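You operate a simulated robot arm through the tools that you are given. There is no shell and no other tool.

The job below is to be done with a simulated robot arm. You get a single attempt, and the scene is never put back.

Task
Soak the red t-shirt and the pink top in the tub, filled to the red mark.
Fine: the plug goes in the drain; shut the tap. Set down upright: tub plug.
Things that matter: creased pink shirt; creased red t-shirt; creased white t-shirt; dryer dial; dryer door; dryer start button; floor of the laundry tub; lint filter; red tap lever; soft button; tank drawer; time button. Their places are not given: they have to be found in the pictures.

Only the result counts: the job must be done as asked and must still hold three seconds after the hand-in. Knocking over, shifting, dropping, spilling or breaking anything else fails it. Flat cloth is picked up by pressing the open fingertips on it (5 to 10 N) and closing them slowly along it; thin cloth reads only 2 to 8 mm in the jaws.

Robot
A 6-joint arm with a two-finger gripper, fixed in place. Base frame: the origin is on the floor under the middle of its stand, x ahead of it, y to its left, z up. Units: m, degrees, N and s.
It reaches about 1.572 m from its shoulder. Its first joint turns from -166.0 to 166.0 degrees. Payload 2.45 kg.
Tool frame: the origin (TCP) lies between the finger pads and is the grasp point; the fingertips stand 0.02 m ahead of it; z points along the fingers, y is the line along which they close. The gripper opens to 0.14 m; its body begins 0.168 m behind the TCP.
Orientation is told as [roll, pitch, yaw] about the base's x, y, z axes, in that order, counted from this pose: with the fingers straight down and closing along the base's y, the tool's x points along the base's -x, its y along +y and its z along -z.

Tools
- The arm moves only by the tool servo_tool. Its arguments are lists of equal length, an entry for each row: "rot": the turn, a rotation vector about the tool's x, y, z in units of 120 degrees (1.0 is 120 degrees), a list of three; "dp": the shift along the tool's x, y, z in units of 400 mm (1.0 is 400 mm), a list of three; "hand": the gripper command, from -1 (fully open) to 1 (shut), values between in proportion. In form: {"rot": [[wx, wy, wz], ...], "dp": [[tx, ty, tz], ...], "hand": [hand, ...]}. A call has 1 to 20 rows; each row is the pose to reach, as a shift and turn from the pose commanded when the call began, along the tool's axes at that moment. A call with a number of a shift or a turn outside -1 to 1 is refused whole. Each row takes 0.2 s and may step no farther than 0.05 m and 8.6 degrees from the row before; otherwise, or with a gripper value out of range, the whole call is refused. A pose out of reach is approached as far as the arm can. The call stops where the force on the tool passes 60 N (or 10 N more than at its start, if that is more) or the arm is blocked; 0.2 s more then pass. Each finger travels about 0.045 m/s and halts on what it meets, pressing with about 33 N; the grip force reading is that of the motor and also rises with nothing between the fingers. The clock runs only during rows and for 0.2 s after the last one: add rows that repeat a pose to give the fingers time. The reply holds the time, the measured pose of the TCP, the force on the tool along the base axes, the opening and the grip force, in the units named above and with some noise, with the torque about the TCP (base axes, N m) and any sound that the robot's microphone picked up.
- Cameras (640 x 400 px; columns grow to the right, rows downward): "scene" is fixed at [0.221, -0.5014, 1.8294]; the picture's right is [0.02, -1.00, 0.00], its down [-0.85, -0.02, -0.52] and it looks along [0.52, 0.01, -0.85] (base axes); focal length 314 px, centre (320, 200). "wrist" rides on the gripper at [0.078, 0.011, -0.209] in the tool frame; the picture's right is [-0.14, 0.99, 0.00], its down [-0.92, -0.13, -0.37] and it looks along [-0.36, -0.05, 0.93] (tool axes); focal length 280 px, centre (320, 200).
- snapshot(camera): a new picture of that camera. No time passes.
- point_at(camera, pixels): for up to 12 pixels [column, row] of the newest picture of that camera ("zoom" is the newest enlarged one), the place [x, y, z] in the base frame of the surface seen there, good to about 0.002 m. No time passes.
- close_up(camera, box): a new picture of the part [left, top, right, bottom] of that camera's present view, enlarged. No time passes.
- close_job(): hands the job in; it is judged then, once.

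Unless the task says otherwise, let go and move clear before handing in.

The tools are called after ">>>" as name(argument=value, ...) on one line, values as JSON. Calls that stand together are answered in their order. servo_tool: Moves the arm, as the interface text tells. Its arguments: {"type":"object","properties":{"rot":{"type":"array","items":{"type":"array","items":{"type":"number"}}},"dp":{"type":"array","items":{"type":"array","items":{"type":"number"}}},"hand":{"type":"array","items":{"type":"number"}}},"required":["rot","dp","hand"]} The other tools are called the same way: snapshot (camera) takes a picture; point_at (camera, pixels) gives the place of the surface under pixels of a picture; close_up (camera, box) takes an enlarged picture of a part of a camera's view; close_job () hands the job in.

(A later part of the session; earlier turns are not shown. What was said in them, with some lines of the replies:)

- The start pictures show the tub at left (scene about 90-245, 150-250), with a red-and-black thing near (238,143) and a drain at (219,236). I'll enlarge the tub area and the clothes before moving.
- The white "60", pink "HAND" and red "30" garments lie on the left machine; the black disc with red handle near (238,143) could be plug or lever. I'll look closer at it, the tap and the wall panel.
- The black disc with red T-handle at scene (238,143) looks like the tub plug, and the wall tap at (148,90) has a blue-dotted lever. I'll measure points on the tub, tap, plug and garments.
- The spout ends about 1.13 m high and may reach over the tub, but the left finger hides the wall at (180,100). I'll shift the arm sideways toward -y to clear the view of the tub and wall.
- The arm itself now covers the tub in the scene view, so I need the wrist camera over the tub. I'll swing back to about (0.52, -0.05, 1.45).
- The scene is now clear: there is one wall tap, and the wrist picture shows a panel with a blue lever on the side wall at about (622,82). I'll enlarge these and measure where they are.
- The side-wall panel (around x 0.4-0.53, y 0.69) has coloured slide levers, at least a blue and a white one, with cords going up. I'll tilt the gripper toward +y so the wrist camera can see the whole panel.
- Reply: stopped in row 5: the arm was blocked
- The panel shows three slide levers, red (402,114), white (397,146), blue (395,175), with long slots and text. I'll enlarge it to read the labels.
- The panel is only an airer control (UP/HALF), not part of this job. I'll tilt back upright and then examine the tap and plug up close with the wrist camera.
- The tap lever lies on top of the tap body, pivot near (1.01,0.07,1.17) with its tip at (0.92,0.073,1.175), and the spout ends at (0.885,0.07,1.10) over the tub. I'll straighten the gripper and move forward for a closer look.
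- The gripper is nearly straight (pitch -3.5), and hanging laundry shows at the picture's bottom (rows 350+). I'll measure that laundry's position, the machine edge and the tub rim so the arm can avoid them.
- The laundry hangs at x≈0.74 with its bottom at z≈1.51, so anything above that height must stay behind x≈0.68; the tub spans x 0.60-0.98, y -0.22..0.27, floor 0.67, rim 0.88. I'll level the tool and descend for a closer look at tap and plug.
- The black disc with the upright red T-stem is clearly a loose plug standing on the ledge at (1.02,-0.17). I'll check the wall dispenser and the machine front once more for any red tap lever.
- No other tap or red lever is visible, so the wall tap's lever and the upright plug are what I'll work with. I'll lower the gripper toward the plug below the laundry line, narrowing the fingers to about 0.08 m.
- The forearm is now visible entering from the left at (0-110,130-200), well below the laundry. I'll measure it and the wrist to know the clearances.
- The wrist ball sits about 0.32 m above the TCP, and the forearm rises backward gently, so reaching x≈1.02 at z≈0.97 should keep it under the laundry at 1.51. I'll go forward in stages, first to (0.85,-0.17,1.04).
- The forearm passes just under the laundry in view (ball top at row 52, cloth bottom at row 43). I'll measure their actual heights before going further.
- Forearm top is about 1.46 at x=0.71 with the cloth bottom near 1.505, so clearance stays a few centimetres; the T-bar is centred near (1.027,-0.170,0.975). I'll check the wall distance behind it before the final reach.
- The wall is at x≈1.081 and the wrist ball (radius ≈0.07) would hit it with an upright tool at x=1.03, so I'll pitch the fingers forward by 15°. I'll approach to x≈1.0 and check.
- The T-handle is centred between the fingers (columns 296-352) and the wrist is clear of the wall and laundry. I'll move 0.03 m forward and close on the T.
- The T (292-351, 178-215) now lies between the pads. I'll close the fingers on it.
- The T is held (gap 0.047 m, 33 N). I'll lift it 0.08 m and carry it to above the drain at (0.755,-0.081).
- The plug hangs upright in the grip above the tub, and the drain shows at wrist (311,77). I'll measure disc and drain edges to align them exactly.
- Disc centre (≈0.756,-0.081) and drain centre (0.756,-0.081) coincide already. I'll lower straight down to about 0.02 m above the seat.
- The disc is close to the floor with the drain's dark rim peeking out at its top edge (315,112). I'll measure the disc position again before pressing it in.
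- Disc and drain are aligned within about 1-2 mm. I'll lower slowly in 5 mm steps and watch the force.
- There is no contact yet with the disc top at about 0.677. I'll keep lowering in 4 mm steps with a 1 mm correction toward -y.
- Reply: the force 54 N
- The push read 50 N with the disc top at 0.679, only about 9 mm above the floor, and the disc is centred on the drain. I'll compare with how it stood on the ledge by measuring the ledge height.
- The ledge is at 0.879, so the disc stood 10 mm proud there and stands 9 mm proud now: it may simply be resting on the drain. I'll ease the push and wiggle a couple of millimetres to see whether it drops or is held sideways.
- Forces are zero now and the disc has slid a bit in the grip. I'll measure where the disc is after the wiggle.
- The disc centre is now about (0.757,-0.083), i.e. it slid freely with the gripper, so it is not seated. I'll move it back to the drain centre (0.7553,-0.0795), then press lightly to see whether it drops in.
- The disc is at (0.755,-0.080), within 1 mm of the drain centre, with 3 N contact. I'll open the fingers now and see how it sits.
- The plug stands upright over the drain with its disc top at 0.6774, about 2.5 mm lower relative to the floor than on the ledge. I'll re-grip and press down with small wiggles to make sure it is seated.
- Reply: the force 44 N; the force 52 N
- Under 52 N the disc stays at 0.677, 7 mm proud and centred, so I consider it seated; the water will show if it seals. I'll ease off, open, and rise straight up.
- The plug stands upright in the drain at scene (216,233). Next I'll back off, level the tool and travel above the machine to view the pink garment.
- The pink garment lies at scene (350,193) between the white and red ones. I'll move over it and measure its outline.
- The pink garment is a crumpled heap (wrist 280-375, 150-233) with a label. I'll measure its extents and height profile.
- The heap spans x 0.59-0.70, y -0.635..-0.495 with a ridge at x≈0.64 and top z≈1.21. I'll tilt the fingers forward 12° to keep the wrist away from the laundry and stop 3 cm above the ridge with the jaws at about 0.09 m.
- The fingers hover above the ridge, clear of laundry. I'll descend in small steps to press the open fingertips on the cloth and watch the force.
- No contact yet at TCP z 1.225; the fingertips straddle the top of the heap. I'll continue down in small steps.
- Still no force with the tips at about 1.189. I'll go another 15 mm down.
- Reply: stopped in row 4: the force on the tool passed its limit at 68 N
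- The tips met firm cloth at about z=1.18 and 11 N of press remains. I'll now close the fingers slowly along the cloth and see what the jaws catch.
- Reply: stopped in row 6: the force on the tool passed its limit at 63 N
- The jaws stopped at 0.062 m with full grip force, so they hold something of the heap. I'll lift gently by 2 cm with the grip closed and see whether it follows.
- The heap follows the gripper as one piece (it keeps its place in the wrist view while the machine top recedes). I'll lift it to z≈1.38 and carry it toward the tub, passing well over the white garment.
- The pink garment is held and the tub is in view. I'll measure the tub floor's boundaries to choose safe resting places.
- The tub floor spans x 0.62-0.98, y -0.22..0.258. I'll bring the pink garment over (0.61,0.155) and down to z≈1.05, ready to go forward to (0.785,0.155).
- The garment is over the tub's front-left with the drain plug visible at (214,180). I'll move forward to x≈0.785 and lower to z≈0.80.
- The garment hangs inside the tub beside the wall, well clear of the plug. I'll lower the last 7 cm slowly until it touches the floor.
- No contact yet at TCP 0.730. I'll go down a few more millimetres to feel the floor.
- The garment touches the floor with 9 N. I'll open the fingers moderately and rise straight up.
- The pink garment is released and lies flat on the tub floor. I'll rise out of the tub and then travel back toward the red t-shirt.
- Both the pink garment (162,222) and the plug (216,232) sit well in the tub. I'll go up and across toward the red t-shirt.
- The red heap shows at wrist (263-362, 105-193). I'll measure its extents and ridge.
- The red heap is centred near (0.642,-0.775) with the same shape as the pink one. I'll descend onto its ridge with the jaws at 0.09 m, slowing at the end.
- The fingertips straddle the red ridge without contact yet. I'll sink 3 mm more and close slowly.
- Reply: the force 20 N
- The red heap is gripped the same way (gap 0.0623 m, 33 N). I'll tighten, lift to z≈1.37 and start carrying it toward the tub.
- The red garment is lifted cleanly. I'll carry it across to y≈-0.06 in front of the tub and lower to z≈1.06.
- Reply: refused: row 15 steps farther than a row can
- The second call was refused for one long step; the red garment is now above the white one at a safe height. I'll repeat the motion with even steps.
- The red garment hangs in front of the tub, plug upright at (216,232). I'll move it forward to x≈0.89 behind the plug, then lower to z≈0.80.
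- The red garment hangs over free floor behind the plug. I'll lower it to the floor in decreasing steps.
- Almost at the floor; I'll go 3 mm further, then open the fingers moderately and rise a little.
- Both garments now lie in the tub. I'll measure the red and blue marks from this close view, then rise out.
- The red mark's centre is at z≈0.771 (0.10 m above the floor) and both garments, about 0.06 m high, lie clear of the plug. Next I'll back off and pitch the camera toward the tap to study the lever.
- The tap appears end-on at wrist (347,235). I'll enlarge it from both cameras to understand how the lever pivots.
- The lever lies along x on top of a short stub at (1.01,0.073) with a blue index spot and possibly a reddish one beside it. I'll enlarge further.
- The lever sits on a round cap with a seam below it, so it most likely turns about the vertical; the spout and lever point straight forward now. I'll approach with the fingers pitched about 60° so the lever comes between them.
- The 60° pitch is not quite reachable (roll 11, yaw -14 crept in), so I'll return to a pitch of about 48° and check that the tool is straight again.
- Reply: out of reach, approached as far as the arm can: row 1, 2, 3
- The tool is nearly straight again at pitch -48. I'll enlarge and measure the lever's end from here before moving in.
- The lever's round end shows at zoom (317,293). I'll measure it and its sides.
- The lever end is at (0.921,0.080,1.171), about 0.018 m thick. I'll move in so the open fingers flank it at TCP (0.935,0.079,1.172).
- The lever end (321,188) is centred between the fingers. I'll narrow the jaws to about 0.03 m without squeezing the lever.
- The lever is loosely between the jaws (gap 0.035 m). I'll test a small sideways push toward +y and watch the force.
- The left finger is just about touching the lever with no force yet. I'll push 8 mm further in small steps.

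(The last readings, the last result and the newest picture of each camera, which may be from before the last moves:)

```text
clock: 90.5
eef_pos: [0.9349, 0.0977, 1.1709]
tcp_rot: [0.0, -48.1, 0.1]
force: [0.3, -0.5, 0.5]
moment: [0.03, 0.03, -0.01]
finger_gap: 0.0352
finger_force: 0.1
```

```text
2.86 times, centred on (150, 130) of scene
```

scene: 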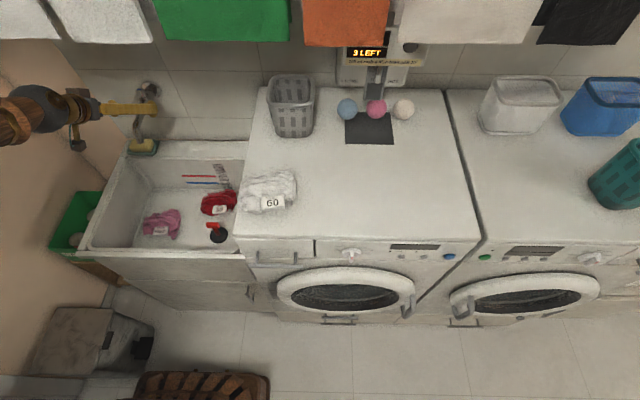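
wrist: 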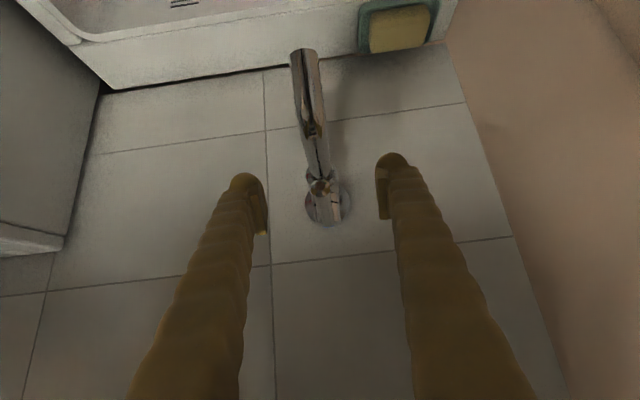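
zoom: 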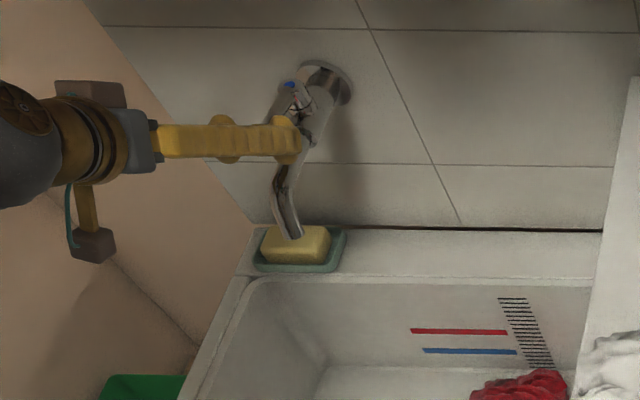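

The lever is turning toward +y almost without force (its end moved from column 303 to 272 relative to the cap). I'll swing it further and listen for water.

>>> servo_tool(rot=[[0, 0, 0], [0, 0, 0], [0, 0, 0], [0, 0, 0], [0, 0, 0]], dp=[[0, 0.0125, 0], [0, 0.025, 0], [0, 0.0375, 0], [0, 0.05, 0], [0, 0.05, 0]], hand=[0.5, 0.5, 0.5, 0.5, 0.5])

>>> snapshot(camera="scene")

>>> close_up(camera="wrist", box=[230, 90, 400, 260])

>>> close_up(camera="scene", box=[80, 60, 260, 260])

```text
clock: 91.8
eef_pos: [0.9352, 0.1186, 1.1716]
tcp_rot: [0.0, -48.1, 0.0]
force: [-0.5, -0.6, 0.8]
moment: [0.0, 0.02, 0.02]
finger_gap: 0.035
finger_force: 0.2
```

```text
taken
```

scene: 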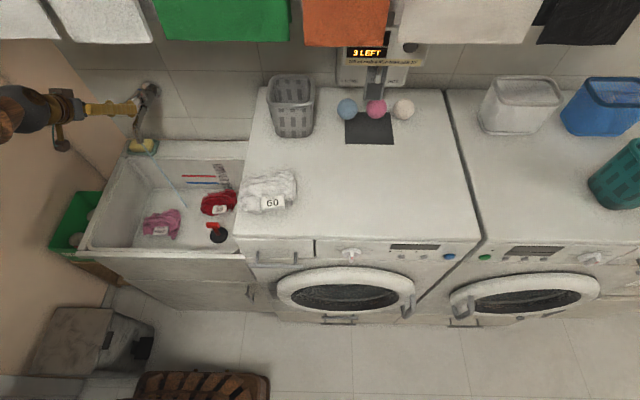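

```text
2.35 times, centred on (315, 175) of wrist
```

zoom: 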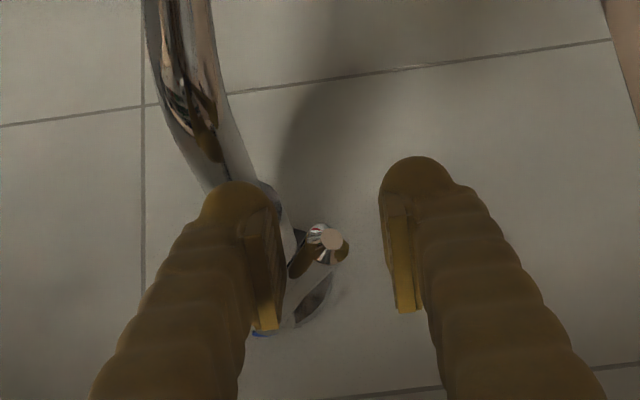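

```text
2.00 times, centred on (170, 160) of scene
```

zoom: 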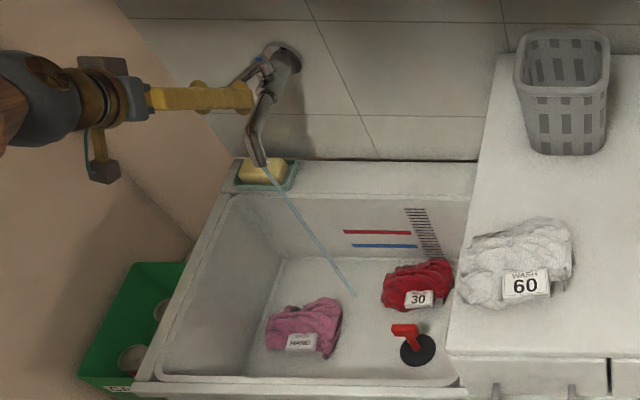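

Water now runs in a thin stream from the spout into the tub (zoom (265,165) to (355,295)), landing clear of the rim. I'll let 4 seconds pass holding still and then measure the level.

>>> servo_tool(rot=[[0, 0, 0], [0, 0, 0], [0, 0, 0], [0, 0, 0], [0, 0, 0], [0, 0, 0], [0, 0, 0], [0, 0, 0], [0, 0, 0], [0, 0, 0], [0, 0, 0], [0, 0, 0], [0, 0, 0], [0, 0, 0], [0, 0, 0], [0, 0, 0], [0, 0, 0], [0, 0, 0], [0, 0, 0], [0, 0, 0]], dp=[[0, 0, 0], [0, 0, 0], [0, 0, 0], [0, 0, 0], [0, 0, 0], [0, 0, 0], [0, 0, 0], [0, 0, 0], [0, 0, 0], [0, 0, 0], [0, 0, 0], [0, 0, 0], [0, 0, 0], [0, 0, 0], [0, 0, 0], [0, 0, 0], [0, 0, 0], [0, 0, 0], [0, 0, 0], [0, 0, 0]], hand=[0.5, 0.5, 0.5, 0.5, 0.5, 0.5, 0.5, 0.5, 0.5, 0.5, 0.5, 0.5, 0.5, 0.5, 0.5, 0.5, 0.5, 0.5, 0.5, 0.5])

>>> snapshot(camera="scene")

>>> point_at(camera="scene", pixels=[[180, 215], [190, 235], [170, 195], [185, 225], [200, 240], [210, 205]])

>>> close_up(camera="scene", box=[80, 110, 260, 260])

```text
clock: 96.0
eef_pos: [0.9358, 0.1189, 1.1714]
tcp_rot: [0.0, -48.1, 0.0]
force: [0.2, -0.6, -0.3]
moment: [-0.03, -0.01, 0.0]
finger_gap: 0.0349
finger_force: 0.0
```

```text
taken
```

scene: 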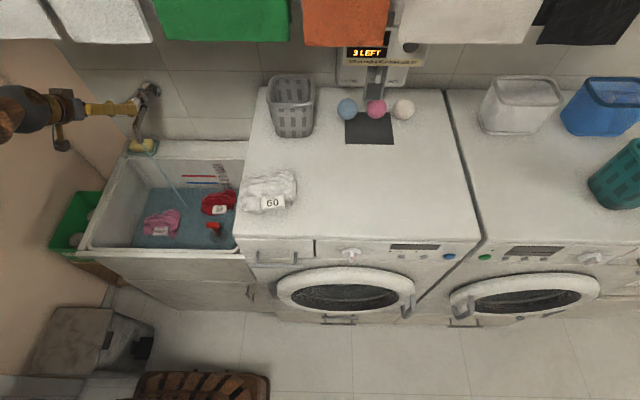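

```text
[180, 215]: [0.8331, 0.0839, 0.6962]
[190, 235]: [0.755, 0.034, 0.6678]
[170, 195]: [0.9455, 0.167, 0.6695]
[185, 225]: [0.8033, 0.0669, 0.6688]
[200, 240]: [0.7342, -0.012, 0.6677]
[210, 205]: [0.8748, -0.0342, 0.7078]
```

```text
2.67 times, centred on (170, 185) of scene
```

zoom: 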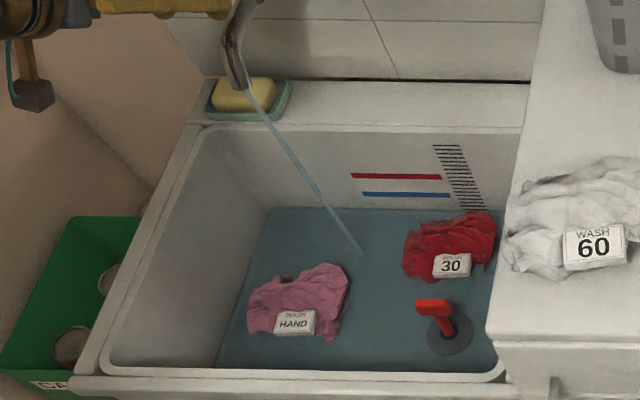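

The water layer is only about 5 mm after 4.5 s (waterline at scene row ≈188 under the blue mark at 183) and the plug holds so far. I'll open the lever wider to speed up the fill.

>>> servo_tool(rot=[[0, 0, 0], [0, 0, 0], [0, 0, 0], [0, 0, 0], [0, 0, 0], [0, 0, 0]], dp=[[0, 0.0125, 0], [0, 0.025, 0], [0, 0.0375, 0], [0, 0.05, 0], [0, 0.0625, 0], [0, 0.0625, 0]], hand=[0.5, 0.5, 0.5, 0.5, 0.5, 0.5])

>>> close_up(camera="wrist", box=[230, 90, 400, 260])

>>> close_up(camera="scene", box=[80, 60, 260, 260])

```text
clock: 97.3
eef_pos: [0.935, 0.1444, 1.1703]
tcp_rot: [0.0, -48.1, 0.1]
force: [0.1, 0.7, 0.8]
moment: [0.0, -0.01, -0.02]
finger_gap: 0.0348
finger_force: 0.1
```

```text
2.35 times, centred on (315, 175) of wrist
```

zoom: 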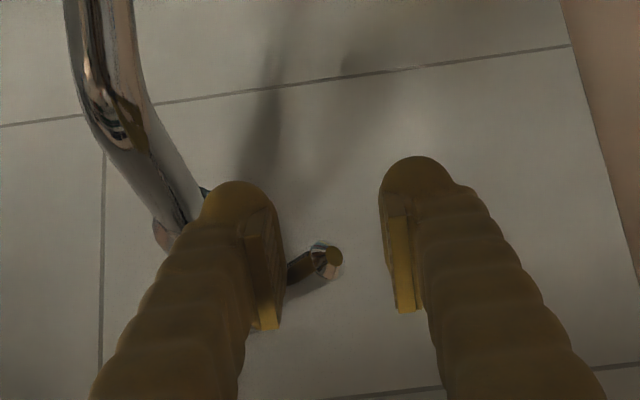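

```text
2.00 times, centred on (170, 160) of scene
```

zoom: 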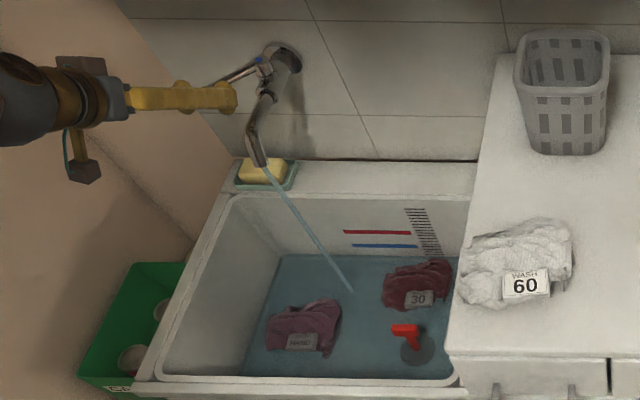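

The lever is now turned roughly 50° (scene zoom (240,75)), the stream is stronger, and the garments darken as they wet. I'll wait 4 s and read the level again.

>>> servo_tool(rot=[[0, 0, 0], [0, 0, 0], [0, 0, 0], [0, 0, 0], [0, 0, 0], [0, 0, 0], [0, 0, 0], [0, 0, 0], [0, 0, 0], [0, 0, 0], [0, 0, 0], [0, 0, 0], [0, 0, 0], [0, 0, 0], [0, 0, 0], [0, 0, 0], [0, 0, 0], [0, 0, 0], [0, 0, 0], [0, 0, 0]], dp=[[0, 0, 0], [0, 0, 0], [0, 0, 0], [0, 0, 0], [0, 0, 0], [0, 0, 0], [0, 0, 0], [0, 0, 0], [0, 0, 0], [0, 0, 0], [0, 0, 0], [0, 0, 0], [0, 0, 0], [0, 0, 0], [0, 0, 0], [0, 0, 0], [0, 0, 0], [0, 0, 0], [0, 0, 0], [0, 0, 0]], hand=[0.5, 0.5, 0.5, 0.5, 0.5, 0.5, 0.5, 0.5, 0.5, 0.5, 0.5, 0.5, 0.5, 0.5, 0.5, 0.5, 0.5, 0.5, 0.5, 0.5])

>>> close_up(camera="scene", box=[140, 150, 250, 210])

>>> close_up(camera="scene", box=[80, 60, 260, 260])

```text
clock: 101.5
eef_pos: [0.9342, 0.1434, 1.1711]
tcp_rot: [0.0, -48.1, 0.1]
force: [0.6, -0.4, -0.6]
moment: [0.0, 0.01, 0.04]
finger_gap: 0.0349
finger_force: 0.0
```

```text
5.82 times, centred on (195, 180) of scene
```

zoom: 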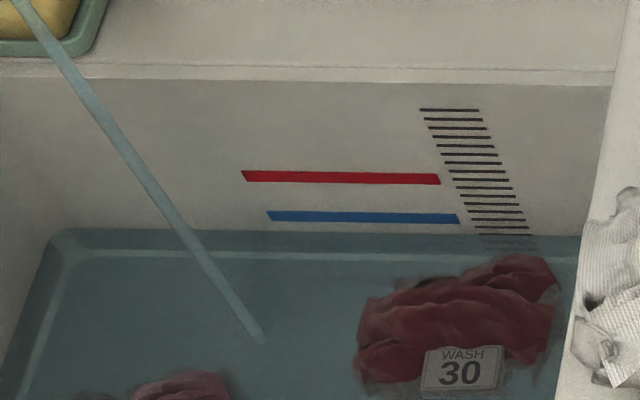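

```text
2.00 times, centred on (170, 160) of scene
```

zoom: 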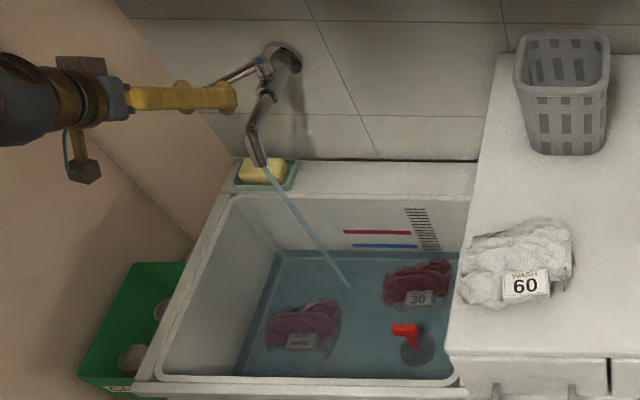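

The waterline is at zoom row 234, below the blue mark (217) and red mark (177), i.e. about z=0.701. I'll wait another 8 s and read again.

>>> servo_tool(rot=[[0, 0, 0], [0, 0, 0], [0, 0, 0], [0, 0, 0], [0, 0, 0], [0, 0, 0], [0, 0, 0], [0, 0, 0], [0, 0, 0], [0, 0, 0], [0, 0, 0], [0, 0, 0], [0, 0, 0], [0, 0, 0], [0, 0, 0], [0, 0, 0], [0, 0, 0], [0, 0, 0], [0, 0, 0], [0, 0, 0]], dp=[[0, 0, 0], [0, 0, 0], [0, 0, 0], [0, 0, 0], [0, 0, 0], [0, 0, 0], [0, 0, 0], [0, 0, 0], [0, 0, 0], [0, 0, 0], [0, 0, 0], [0, 0, 0], [0, 0, 0], [0, 0, 0], [0, 0, 0], [0, 0, 0], [0, 0, 0], [0, 0, 0], [0, 0, 0], [0, 0, 0]], hand=[0.5, 0.5, 0.5, 0.5, 0.5, 0.5, 0.5, 0.5, 0.5, 0.5, 0.5, 0.5, 0.5, 0.5, 0.5, 0.5, 0.5, 0.5, 0.5, 0.5])

>>> close_up(camera="scene", box=[140, 150, 250, 210])

>>> servo_tool(rot=[[0, 0, 0], [0, 0, 0], [0, 0, 0], [0, 0, 0], [0, 0, 0], [0, 0, 0], [0, 0, 0], [0, 0, 0], [0, 0, 0], [0, 0, 0], [0, 0, 0], [0, 0, 0], [0, 0, 0], [0, 0, 0], [0, 0, 0], [0, 0, 0], [0, 0, 0], [0, 0, 0], [0, 0, 0], [0, 0, 0]], dp=[[0, 0, 0], [0, 0, 0], [0, 0, 0], [0, 0, 0], [0, 0, 0], [0, 0, 0], [0, 0, 0], [0, 0, 0], [0, 0, 0], [0, 0, 0], [0, 0, 0], [0, 0, 0], [0, 0, 0], [0, 0, 0], [0, 0, 0], [0, 0, 0], [0, 0, 0], [0, 0, 0], [0, 0, 0], [0, 0, 0]], hand=[0.5, 0.5, 0.5, 0.5, 0.5, 0.5, 0.5, 0.5, 0.5, 0.5, 0.5, 0.5, 0.5, 0.5, 0.5, 0.5, 0.5, 0.5, 0.5, 0.5])

>>> close_up(camera="scene", box=[140, 150, 250, 210])

```text
clock: 105.8
eef_pos: [0.9341, 0.1428, 1.171]
tcp_rot: [0.0, -48.1, 0.0]
force: [-0.7, 0.5, -0.1]
moment: [0.0, -0.02, 0.01]
finger_gap: 0.0351
finger_force: 0.0
```

```text
5.82 times, centred on (195, 180) of scene
```

zoom: 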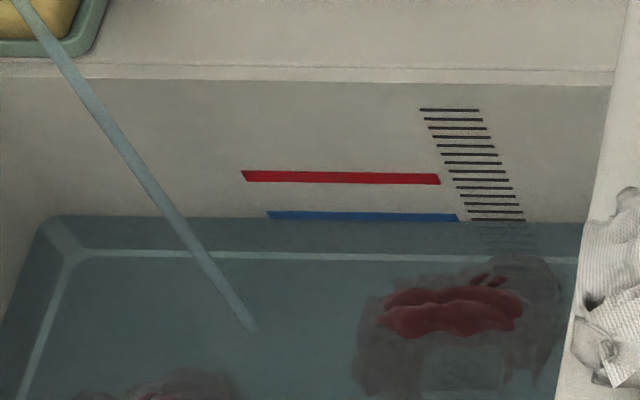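

```text
clock: 110.0
eef_pos: [0.9352, 0.1429, 1.1713]
tcp_rot: [0.0, -48.1, 0.1]
force: [0.0, 0.1, 0.1]
moment: [-0.03, -0.01, -0.01]
finger_gap: 0.0351
finger_force: 0.2
```

```text
5.82 times, centred on (195, 180) of scene
```

zoom: 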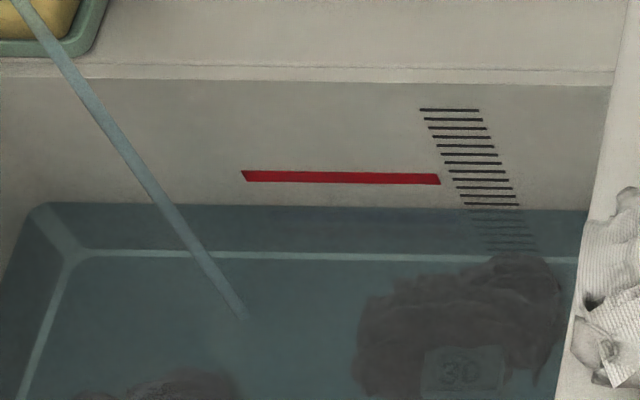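

The level rises about 3.5 mm/s: row 219 at 105.8 s and row 207 at 110.0 s, with the red mark centred at row 177. I'll wait about 6 s more in two parts and check.

>>> servo_tool(rot=[[0, 0, 0], [0, 0, 0], [0, 0, 0], [0, 0, 0], [0, 0, 0], [0, 0, 0], [0, 0, 0], [0, 0, 0], [0, 0, 0], [0, 0, 0], [0, 0, 0], [0, 0, 0], [0, 0, 0], [0, 0, 0], [0, 0, 0], [0, 0, 0], [0, 0, 0], [0, 0, 0], [0, 0, 0]], dp=[[0, 0, 0], [0, 0, 0], [0, 0, 0], [0, 0, 0], [0, 0, 0], [0, 0, 0], [0, 0, 0], [0, 0, 0], [0, 0, 0], [0, 0, 0], [0, 0, 0], [0, 0, 0], [0, 0, 0], [0, 0, 0], [0, 0, 0], [0, 0, 0], [0, 0, 0], [0, 0, 0], [0, 0, 0]], hand=[0.5, 0.5, 0.5, 0.5, 0.5, 0.5, 0.5, 0.5, 0.5, 0.5, 0.5, 0.5, 0.5, 0.5, 0.5, 0.5, 0.5, 0.5, 0.5])

>>> close_up(camera="scene", box=[140, 150, 250, 210])

>>> close_up(camera="wrist", box=[230, 90, 400, 260])

>>> point_at(camera="zoom", pixels=[[330, 255], [325, 265], [300, 265], [310, 280], [290, 275]])

```text
clock: 114.0
eef_pos: [0.9346, 0.1431, 1.1716]
tcp_rot: [-0.1, -48.1, 0.0]
force: [-0.9, 0.2, -1.1]
moment: [0.01, -0.01, -0.01]
finger_gap: 0.0349
finger_force: 0.0
```

```text
5.82 times, centred on (195, 180) of scene
```

zoom: 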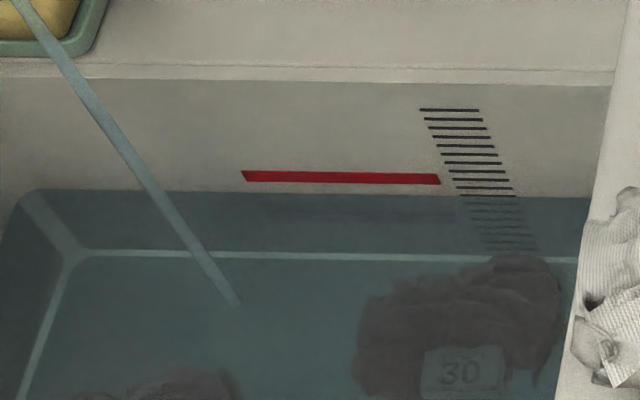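

```text
2.35 times, centred on (315, 175) of wrist
```

zoom: 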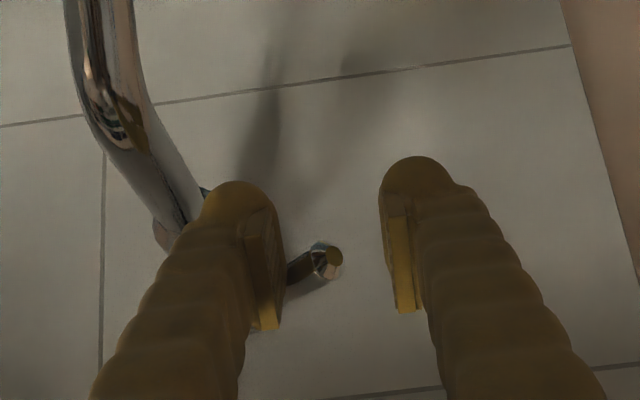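

```text
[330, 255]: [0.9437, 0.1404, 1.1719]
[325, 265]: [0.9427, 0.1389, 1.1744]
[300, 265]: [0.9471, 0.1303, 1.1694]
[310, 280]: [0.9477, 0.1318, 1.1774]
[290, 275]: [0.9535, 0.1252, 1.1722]
```

The lever end is at (0.943,0.140), about 41° open; the waterline at column 340 is row 193 versus the red mark's 178, about 4 s to go. I'll wait 2 s more, then start closing.

>>> servo_tool(rot=[[0, 0, 0], [0, 0, 0], [0, 0, 0], [0, 0, 0], [0, 0, 0], [0, 0, 0], [0, 0, 0], [0, 0, 0]], dp=[[0, 0, 0], [0, 0, 0], [0, 0, 0], [0, 0, 0], [0, 0, 0], [0, 0, 0], [0, 0, 0], [0, 0, 0]], hand=[0.5, 0.5, 0.5, 0.5, 0.5, 0.5, 0.5, 0.5])

>>> close_up(camera="scene", box=[160, 160, 230, 200])

```text
clock: 115.8
eef_pos: [0.9349, 0.1434, 1.1715]
tcp_rot: [0.0, -48.1, 0.0]
force: [-1.4, -0.6, 0.4]
moment: [0.02, 0.0, -0.01]
finger_gap: 0.0349
finger_force: 0.0
```

```text
9.14 times, centred on (195, 180) of scene
```

zoom: 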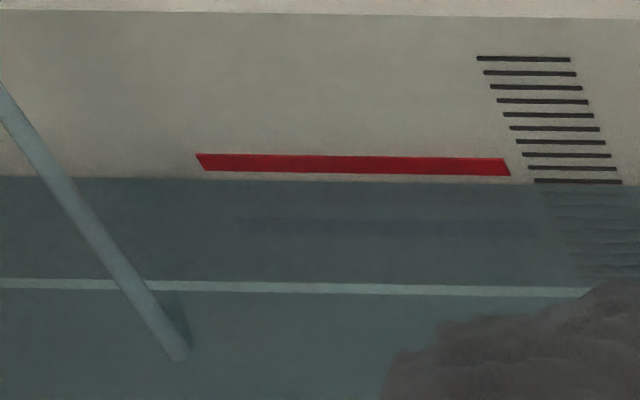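

The waterline (row 180) is now about 8 mm under the red mark's centre (row 164). I'll start turning the lever back partway to throttle the flow.

>>> servo_tool(rot=[[0, 0, 0], [0, 0, 0], [0, 0, 0], [0, 0, 0]], dp=[[0, -0.04, 0], [0, -0.07, 0], [0, -0.095, 0], [0, -0.11, 0]], hand=[0.5, 0.5, 0.5, 0.5])

>>> close_up(camera="scene", box=[160, 160, 230, 200])

>>> close_up(camera="wrist", box=[230, 90, 400, 260])

```text
clock: 116.8
eef_pos: [0.935, 0.0998, 1.1714]
tcp_rot: [0.2, -48.1, 0.0]
force: [-0.1, 0.1, -0.1]
moment: [0.02, -0.03, -0.03]
finger_gap: 0.0352
finger_force: 0.1
```

```text
9.14 times, centred on (195, 180) of scene
```

zoom: 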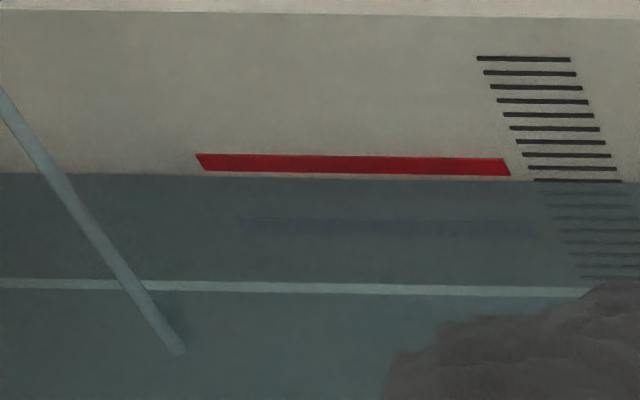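

```text
2.35 times, centred on (315, 175) of wrist
```

zoom: 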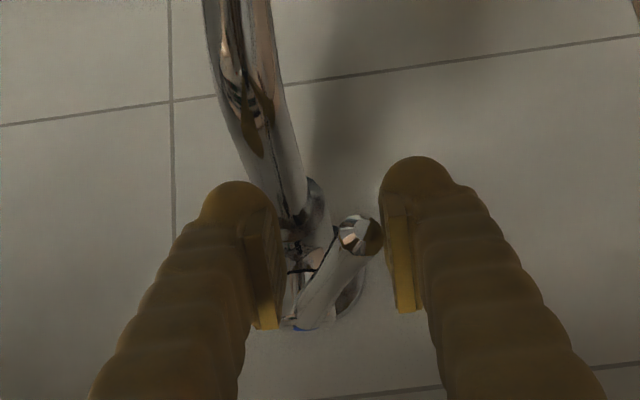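

Flow is reduced (lever about 18° open) and the waterline at column 340 is row 178, still roughly 7 mm under the mark's centre. I'll wait 1 s to learn the current rate.

>>> servo_tool(rot=[[0, 0, 0], [0, 0, 0], [0, 0, 0], [0, 0, 0]], dp=[[0, 0, 0], [0, 0, 0], [0, 0, 0], [0, 0, 0]], hand=[0.5, 0.5, 0.5, 0.5])

>>> close_up(camera="scene", box=[170, 165, 220, 195])

```text
clock: 117.8
eef_pos: [0.9356, 0.0988, 1.1705]
tcp_rot: [0.0, -48.1, 0.0]
force: [-0.4, 0.5, -0.7]
moment: [-0.04, -0.03, -0.02]
finger_gap: 0.0348
finger_force: 0.0
```

```text
12.80 times, centred on (195, 180) of scene
```

zoom: 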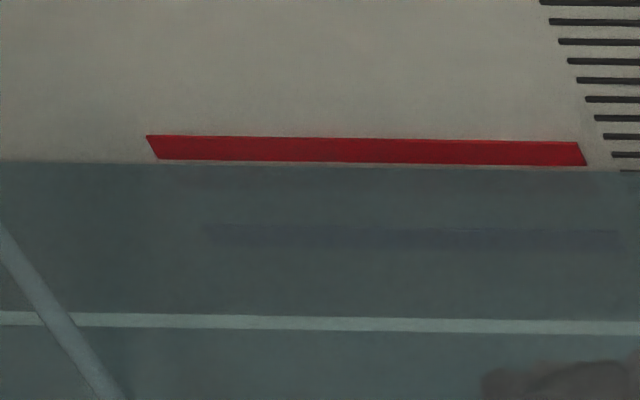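

The waterline now touches the lower edge of the red band (row 166 vs band 138-164), rising about 1.9 mm/s. I'll wait 1.8 s more.

>>> servo_tool(rot=[[0, 0, 0], [0, 0, 0], [0, 0, 0], [0, 0, 0], [0, 0, 0], [0, 0, 0], [0, 0, 0], [0, 0, 0]], dp=[[0, 0, 0], [0, 0, 0], [0, 0, 0], [0, 0, 0], [0, 0, 0], [0, 0, 0], [0, 0, 0], [0, 0, 0]], hand=[0.5, 0.5, 0.5, 0.5, 0.5, 0.5, 0.5, 0.5])

>>> close_up(camera="scene", box=[170, 165, 220, 195])

```text
clock: 119.5
eef_pos: [0.9351, 0.0993, 1.171]
tcp_rot: [0.0, -48.1, 0.0]
force: [-0.2, -0.4, 0.1]
moment: [0.01, 0.02, 0.01]
finger_gap: 0.0351
finger_force: 0.0
```

```text
12.80 times, centred on (195, 180) of scene
```

zoom: 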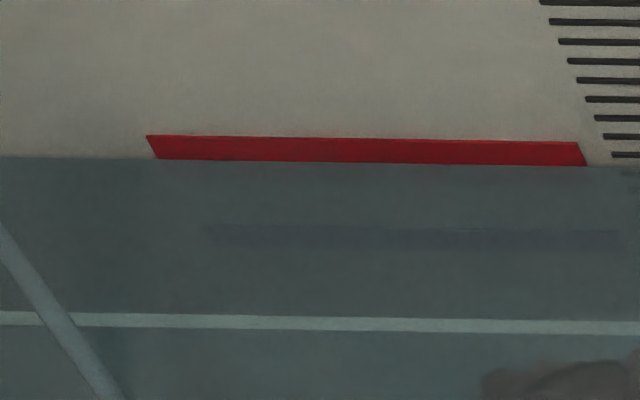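

The level is rising about 1 mm/s and sits near the band's lower edge (row 162, centre 151). I'll wait 2.4 s more and check.

>>> servo_tool(rot=[[0, 0, 0], [0, 0, 0], [0, 0, 0], [0, 0, 0], [0, 0, 0], [0, 0, 0], [0, 0, 0], [0, 0, 0], [0, 0, 0], [0, 0, 0], [0, 0, 0]], dp=[[0, 0, 0], [0, 0, 0], [0, 0, 0], [0, 0, 0], [0, 0, 0], [0, 0, 0], [0, 0, 0], [0, 0, 0], [0, 0, 0], [0, 0, 0], [0, 0, 0]], hand=[0.5, 0.5, 0.5, 0.5, 0.5, 0.5, 0.5, 0.5, 0.5, 0.5, 0.5])

>>> close_up(camera="scene", box=[170, 165, 220, 195])

```text
clock: 122.0
eef_pos: [0.9356, 0.0987, 1.171]
tcp_rot: [0.1, -48.1, 0.1]
force: [-0.8, -0.2, -0.3]
moment: [0.02, 0.01, 0.03]
finger_gap: 0.0348
finger_force: 0.0
```

```text
12.80 times, centred on (195, 180) of scene
```

zoom: 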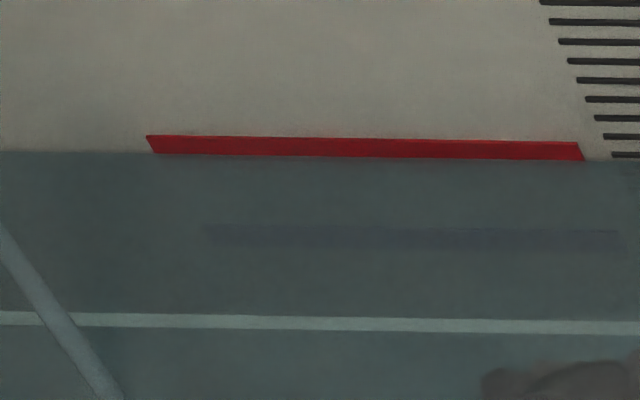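

The waterline is at row 156, nearly at the mark's centre 151. I'll wait 1.2 s more and then turn the lever back to its straight position in small steps.

>>> servo_tool(rot=[[0, 0, 0], [0, 0, 0], [0, 0, 0], [0, 0, 0], [0, 0, 0], [0, 0, 0], [0, 0, 0], [0, 0, 0], [0, 0, 0], [0, 0, 0]], dp=[[0, 0, 0], [0, 0, 0], [0, 0, 0], [0, 0, 0], [0, 0, 0], [0, -0.02, 0], [0, -0.038, 0], [0, -0.053, 0], [0, -0.063, 0], [0, -0.066, 0]], hand=[0.5, 0.5, 0.5, 0.5, 0.5, 0.5, 0.5, 0.5, 0.5, 0.5])

>>> close_up(camera="scene", box=[170, 165, 220, 195])

>>> close_up(camera="scene", box=[80, 60, 260, 260])

>>> close_up(camera="wrist", box=[230, 90, 400, 260])

```text
clock: 124.2
eef_pos: [0.9346, 0.0739, 1.1714]
tcp_rot: [0.0, -48.2, 0.2]
force: [-0.3, 0.3, -0.6]
moment: [0.02, -0.01, 0.01]
finger_gap: 0.035
finger_force: 0.0
```

```text
12.80 times, centred on (195, 180) of scene
```

zoom: 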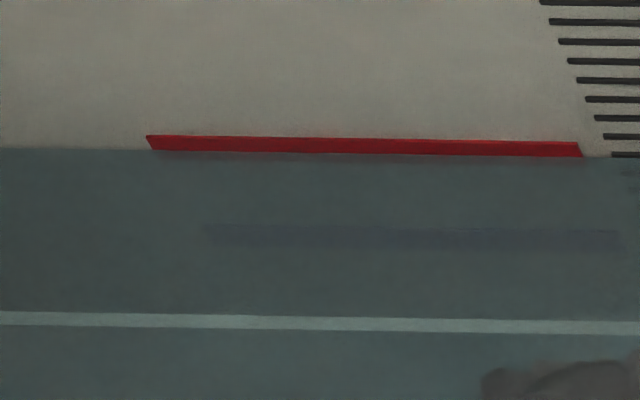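

```text
2.00 times, centred on (170, 160) of scene
```

zoom: 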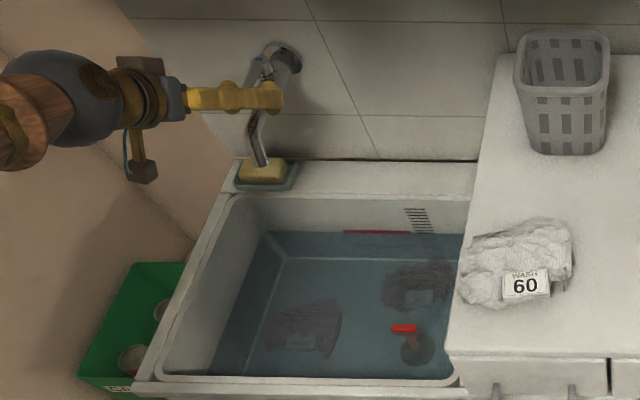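

```text
2.35 times, centred on (315, 175) of wrist
```

zoom: 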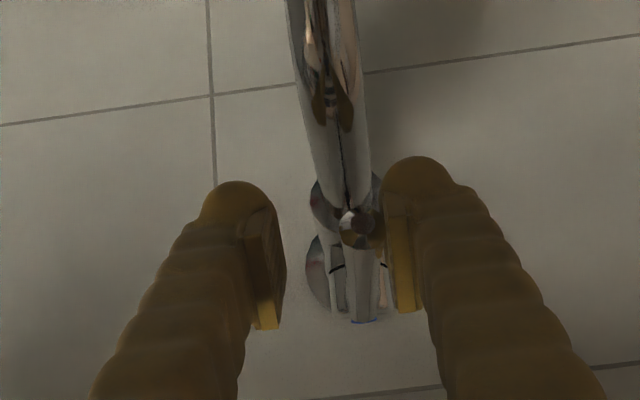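

The stream has stopped and the waterline (row 153) is within a millimetre of the red mark's centre. I'll measure the lever end to compare with its original position (0.921,0.080).

>>> point_at(camera="zoom", pixels=[[360, 222], [348, 222], [372, 222], [360, 240], [362, 270], [362, 300], [338, 290], [383, 285]])

>>> close_up(camera="scene", box=[110, 70, 180, 150])

```text
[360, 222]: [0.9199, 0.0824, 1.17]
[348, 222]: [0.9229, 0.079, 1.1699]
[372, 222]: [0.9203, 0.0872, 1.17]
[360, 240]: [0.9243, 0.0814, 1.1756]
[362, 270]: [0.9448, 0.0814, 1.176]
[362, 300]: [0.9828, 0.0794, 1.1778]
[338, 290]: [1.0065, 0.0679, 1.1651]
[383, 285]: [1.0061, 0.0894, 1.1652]
```

```text
5.00 times, centred on (145, 110) of scene
```

zoom: 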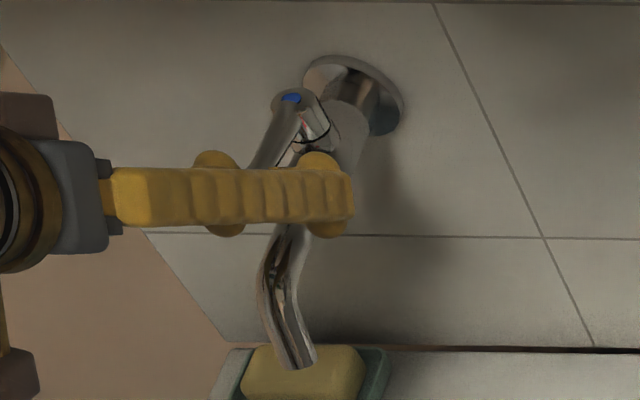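

The lever end is at y≈0.0824 versus 0.0805 originally, about 1.4° short. I'll nudge it 2.5 mm further and watch for a stop.

>>> servo_tool(rot=[[0, 0, 0], [0, 0, 0], [0, 0, 0]], dp=[[0, -0.003, 0], [0, -0.006, 0], [0, -0.006, 0]], hand=[0.5, 0.5, 0.5])

>>> close_up(camera="wrist", box=[230, 90, 400, 260])

>>> point_at(camera="zoom", pixels=[[362, 222], [350, 222], [374, 222], [362, 240], [364, 270], [364, 300]])

>>> close_up(camera="scene", box=[170, 165, 220, 195])

```text
clock: 125.0
eef_pos: [0.9356, 0.0708, 1.1715]
tcp_rot: [0.2, -48.1, 0.0]
force: [0.3, -0.3, 0.2]
moment: [-0.01, -0.02, 0.02]
finger_gap: 0.0351
finger_force: 0.1
```

```text
2.35 times, centred on (315, 175) of wrist
```

zoom: 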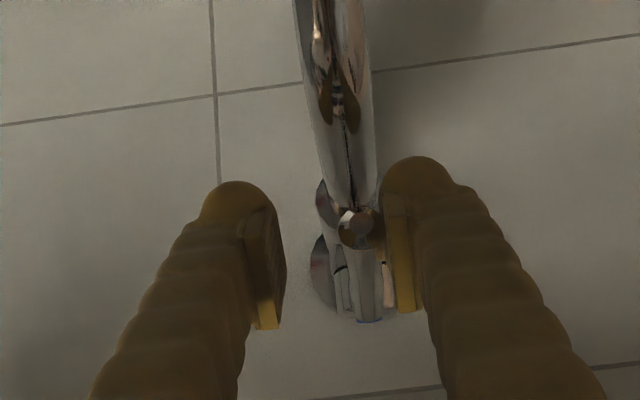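

```text
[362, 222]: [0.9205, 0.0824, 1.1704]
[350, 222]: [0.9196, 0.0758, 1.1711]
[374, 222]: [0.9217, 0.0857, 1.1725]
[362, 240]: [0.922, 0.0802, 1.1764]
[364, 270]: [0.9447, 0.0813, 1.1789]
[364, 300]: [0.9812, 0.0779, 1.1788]
```

```text
12.80 times, centred on (195, 180) of scene
```

zoom: 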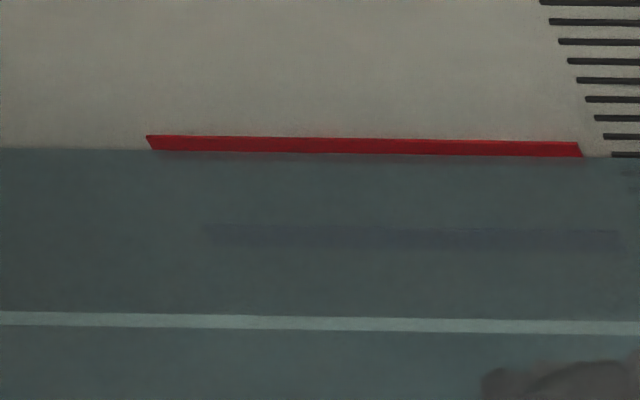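

The lever is back at its original straight position (y≈0.080), no stream, level steady at row 153. I'll free the jaws from the lever and back away horizontally.

>>> servo_tool(rot=[[0, 0, 0], [0, 0, 0], [0, 0, 0], [0, 0, 0]], dp=[[0, 0.01, 0], [0, 0.021, 0], [0, 0.021, 0], [0, 0.021, 0]], hand=[0.5, 0.4, 0.2, 0.0])

>>> servo_tool(rot=[[0, 0, 0], [0, 0, 0], [0, 0, 0], [0, 0, 0], [0, 0, 0], [0, 0, 0]], dp=[[0.03, 0, -0.034], [0.09, 0, -0.1], [0.15, 0, -0.168], [0.21, 0, -0.235], [0.27, 0, -0.3], [0.333, 0, -0.373]], hand=[0.0, 0.0, 0.0, 0.0, 0.0, 0.0])

>>> snapshot(camera="wrist")

>>> close_up(camera="scene", box=[80, 60, 260, 260])

>>> close_up(camera="scene", box=[128, 75, 172, 120])

>>> close_up(camera="scene", box=[170, 165, 220, 195])

```text
clock: 126.0
eef_pos: [0.9339, 0.0787, 1.1722]
tcp_rot: [0.0, -48.2, 0.0]
force: [0.1, -0.2, 0.7]
moment: [0.04, 0.0, 0.02]
finger_gap: 0.07
finger_force: 0.1
```

```text
clock: 127.3
eef_pos: [0.7357, 0.0785, 1.1726]
tcp_rot: [0.1, -48.1, 0.1]
force: [0.2, 0.2, -0.1]
moment: [0.0, -0.03, 0.01]
finger_gap: 0.07
finger_force: 0.0
```

```text
taken
```

wrist: 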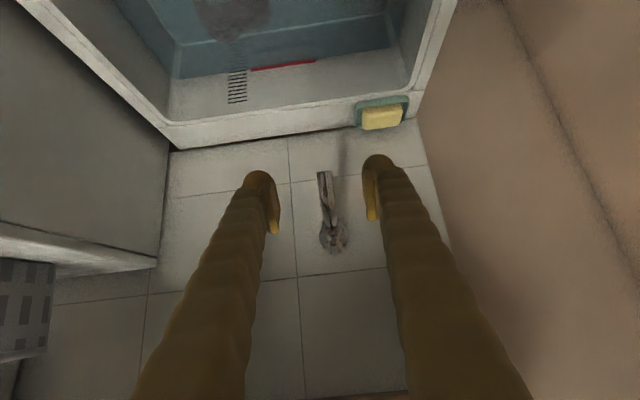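

```text
2.00 times, centred on (170, 160) of scene
```

zoom: 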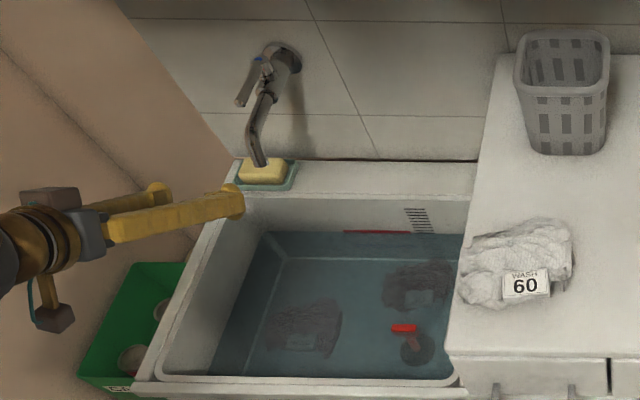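

```text
8.89 times, centred on (150, 98) of scene
```

zoom: 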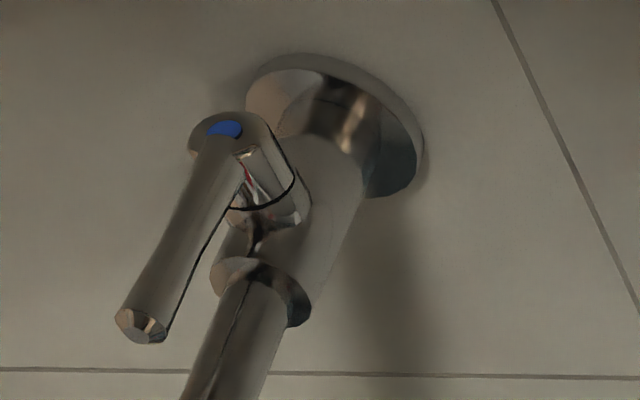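

```text
12.80 times, centred on (195, 180) of scene
```

zoom: 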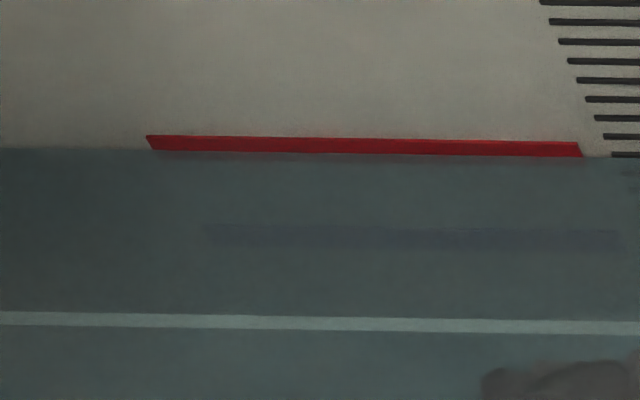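

The tap lever matches its starting position, no water runs, and the waterline holds at the middle of the red band. I'll back the arm off a bit more and wait to confirm that the level is stable.

>>> servo_tool(rot=[[0, 0.04, 0], [0, 0.08, 0], [0, 0.12, 0], [0, 0.16, 0], [0, 0.2, 0], [0, 0.2, 0], [0, 0.2, 0], [0, 0.2, 0], [0, 0.2, 0], [0, 0.2, 0], [0, 0.2, 0], [0, 0.2, 0], [0, 0.2, 0], [0, 0.2, 0], [0, 0.2, 0], [0, 0.2, 0], [0, 0.2, 0], [0, 0.2, 0], [0, 0.2, 0], [0, 0.2, 0]], dp=[[0.01, 0, -0.08], [0.02, 0, -0.16], [0.03, 0, -0.24], [0.04, 0, -0.3], [0.05, 0, -0.34], [0.05, 0, -0.34], [0.05, 0, -0.34], [0.05, 0, -0.34], [0.05, 0, -0.34], [0.05, 0, -0.34], [0.05, 0, -0.34], [0.05, 0, -0.34], [0.05, 0, -0.34], [0.05, 0, -0.34], [0.05, 0, -0.34], [0.05, 0, -0.34], [0.05, 0, -0.34], [0.05, 0, -0.34], [0.05, 0, -0.34], [0.05, 0, -0.34]], hand=[0.0, 0.0, 0.0, 0.0, 0.0, 0.0, 0.0, 0.0, 0.0, 0.0, 0.0, 0.0, 0.0, 0.0, 0.0, 0.0, 0.0, 0.0, 0.0, 0.0])

>>> snapshot(camera="scene")

>>> close_up(camera="scene", box=[170, 165, 220, 195])

>>> close_up(camera="scene", box=[80, 120, 260, 260])

>>> snapshot(camera="wrist")

```text
clock: 131.6
eef_pos: [0.6208, 0.0792, 1.2471]
tcp_rot: [0.0, -24.0, -0.1]
force: [-0.1, 0.5, 0.4]
moment: [-0.01, 0.0, -0.01]
finger_gap: 0.07
finger_force: 0.1
```

```text
taken
```

scene: 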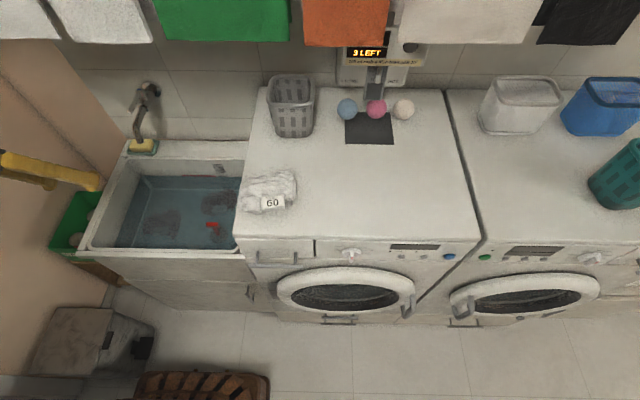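

```text
12.80 times, centred on (195, 180) of scene
```

zoom: 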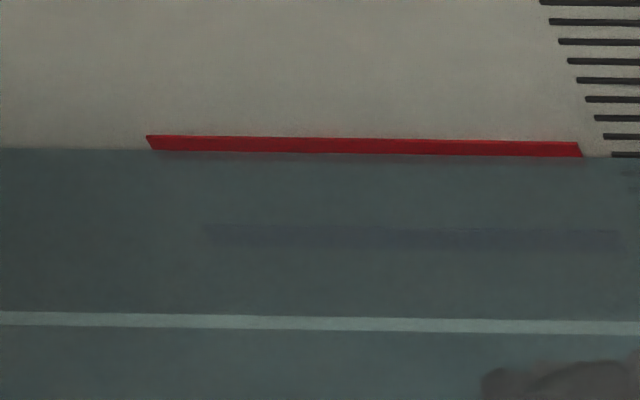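

```text
2.86 times, centred on (170, 190) of scene
```

zoom: 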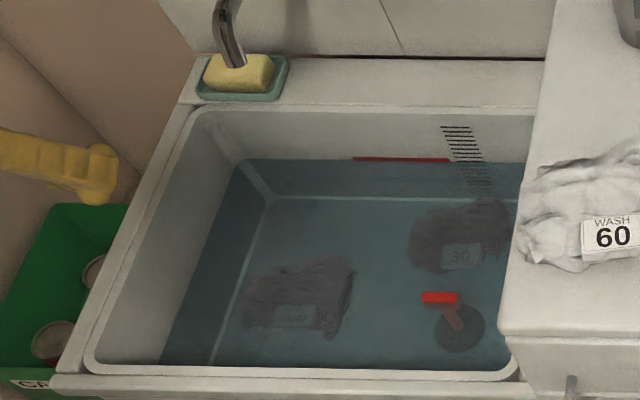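

```text
taken
```

wrist: 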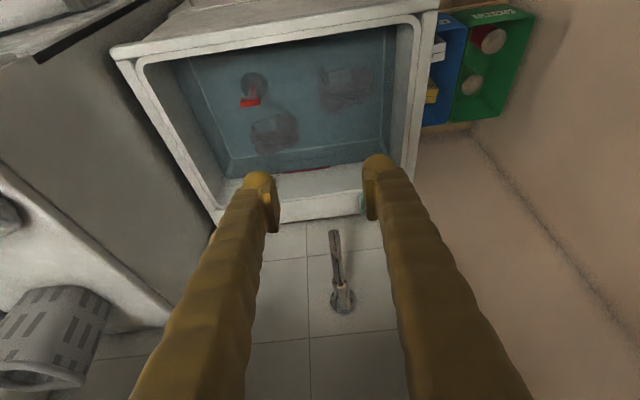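

The level has held at the middle of the red band (row 153) for over 7 s with the tap shut. Both garments lie submerged, the plug stands upright in the drain at zoom (458,325), and everything else is unmoved. The gripper is empty and clear, so I'll hand the job in.

>>> close_job()

```text
The job is handed in.
```

The red t-shirt and the pink top are soaking in the tub, filled to the red mark. I've handed the job in; the result hasn't come back yet.

- **Plug:** it stands upright over the drain. It pressed down to within a few millimetres of the floor, and the tub has not leaked.
- **Water level:** it sits within about 1 mm of the middle of the red band. It held there for more than 7 seconds after I shut the tap.
- **Tap:** the lever is back at its starting position and nothing is running. The only tap I found has a blue mark on top. I never saw the red tap lever on your list, so I used this one.
- **Garments:** both lie fully under water on the tub floor, clear of the plug. The white t-shirt and everything else I could see looked unmoved.

The arm is empty and clear of the tub.
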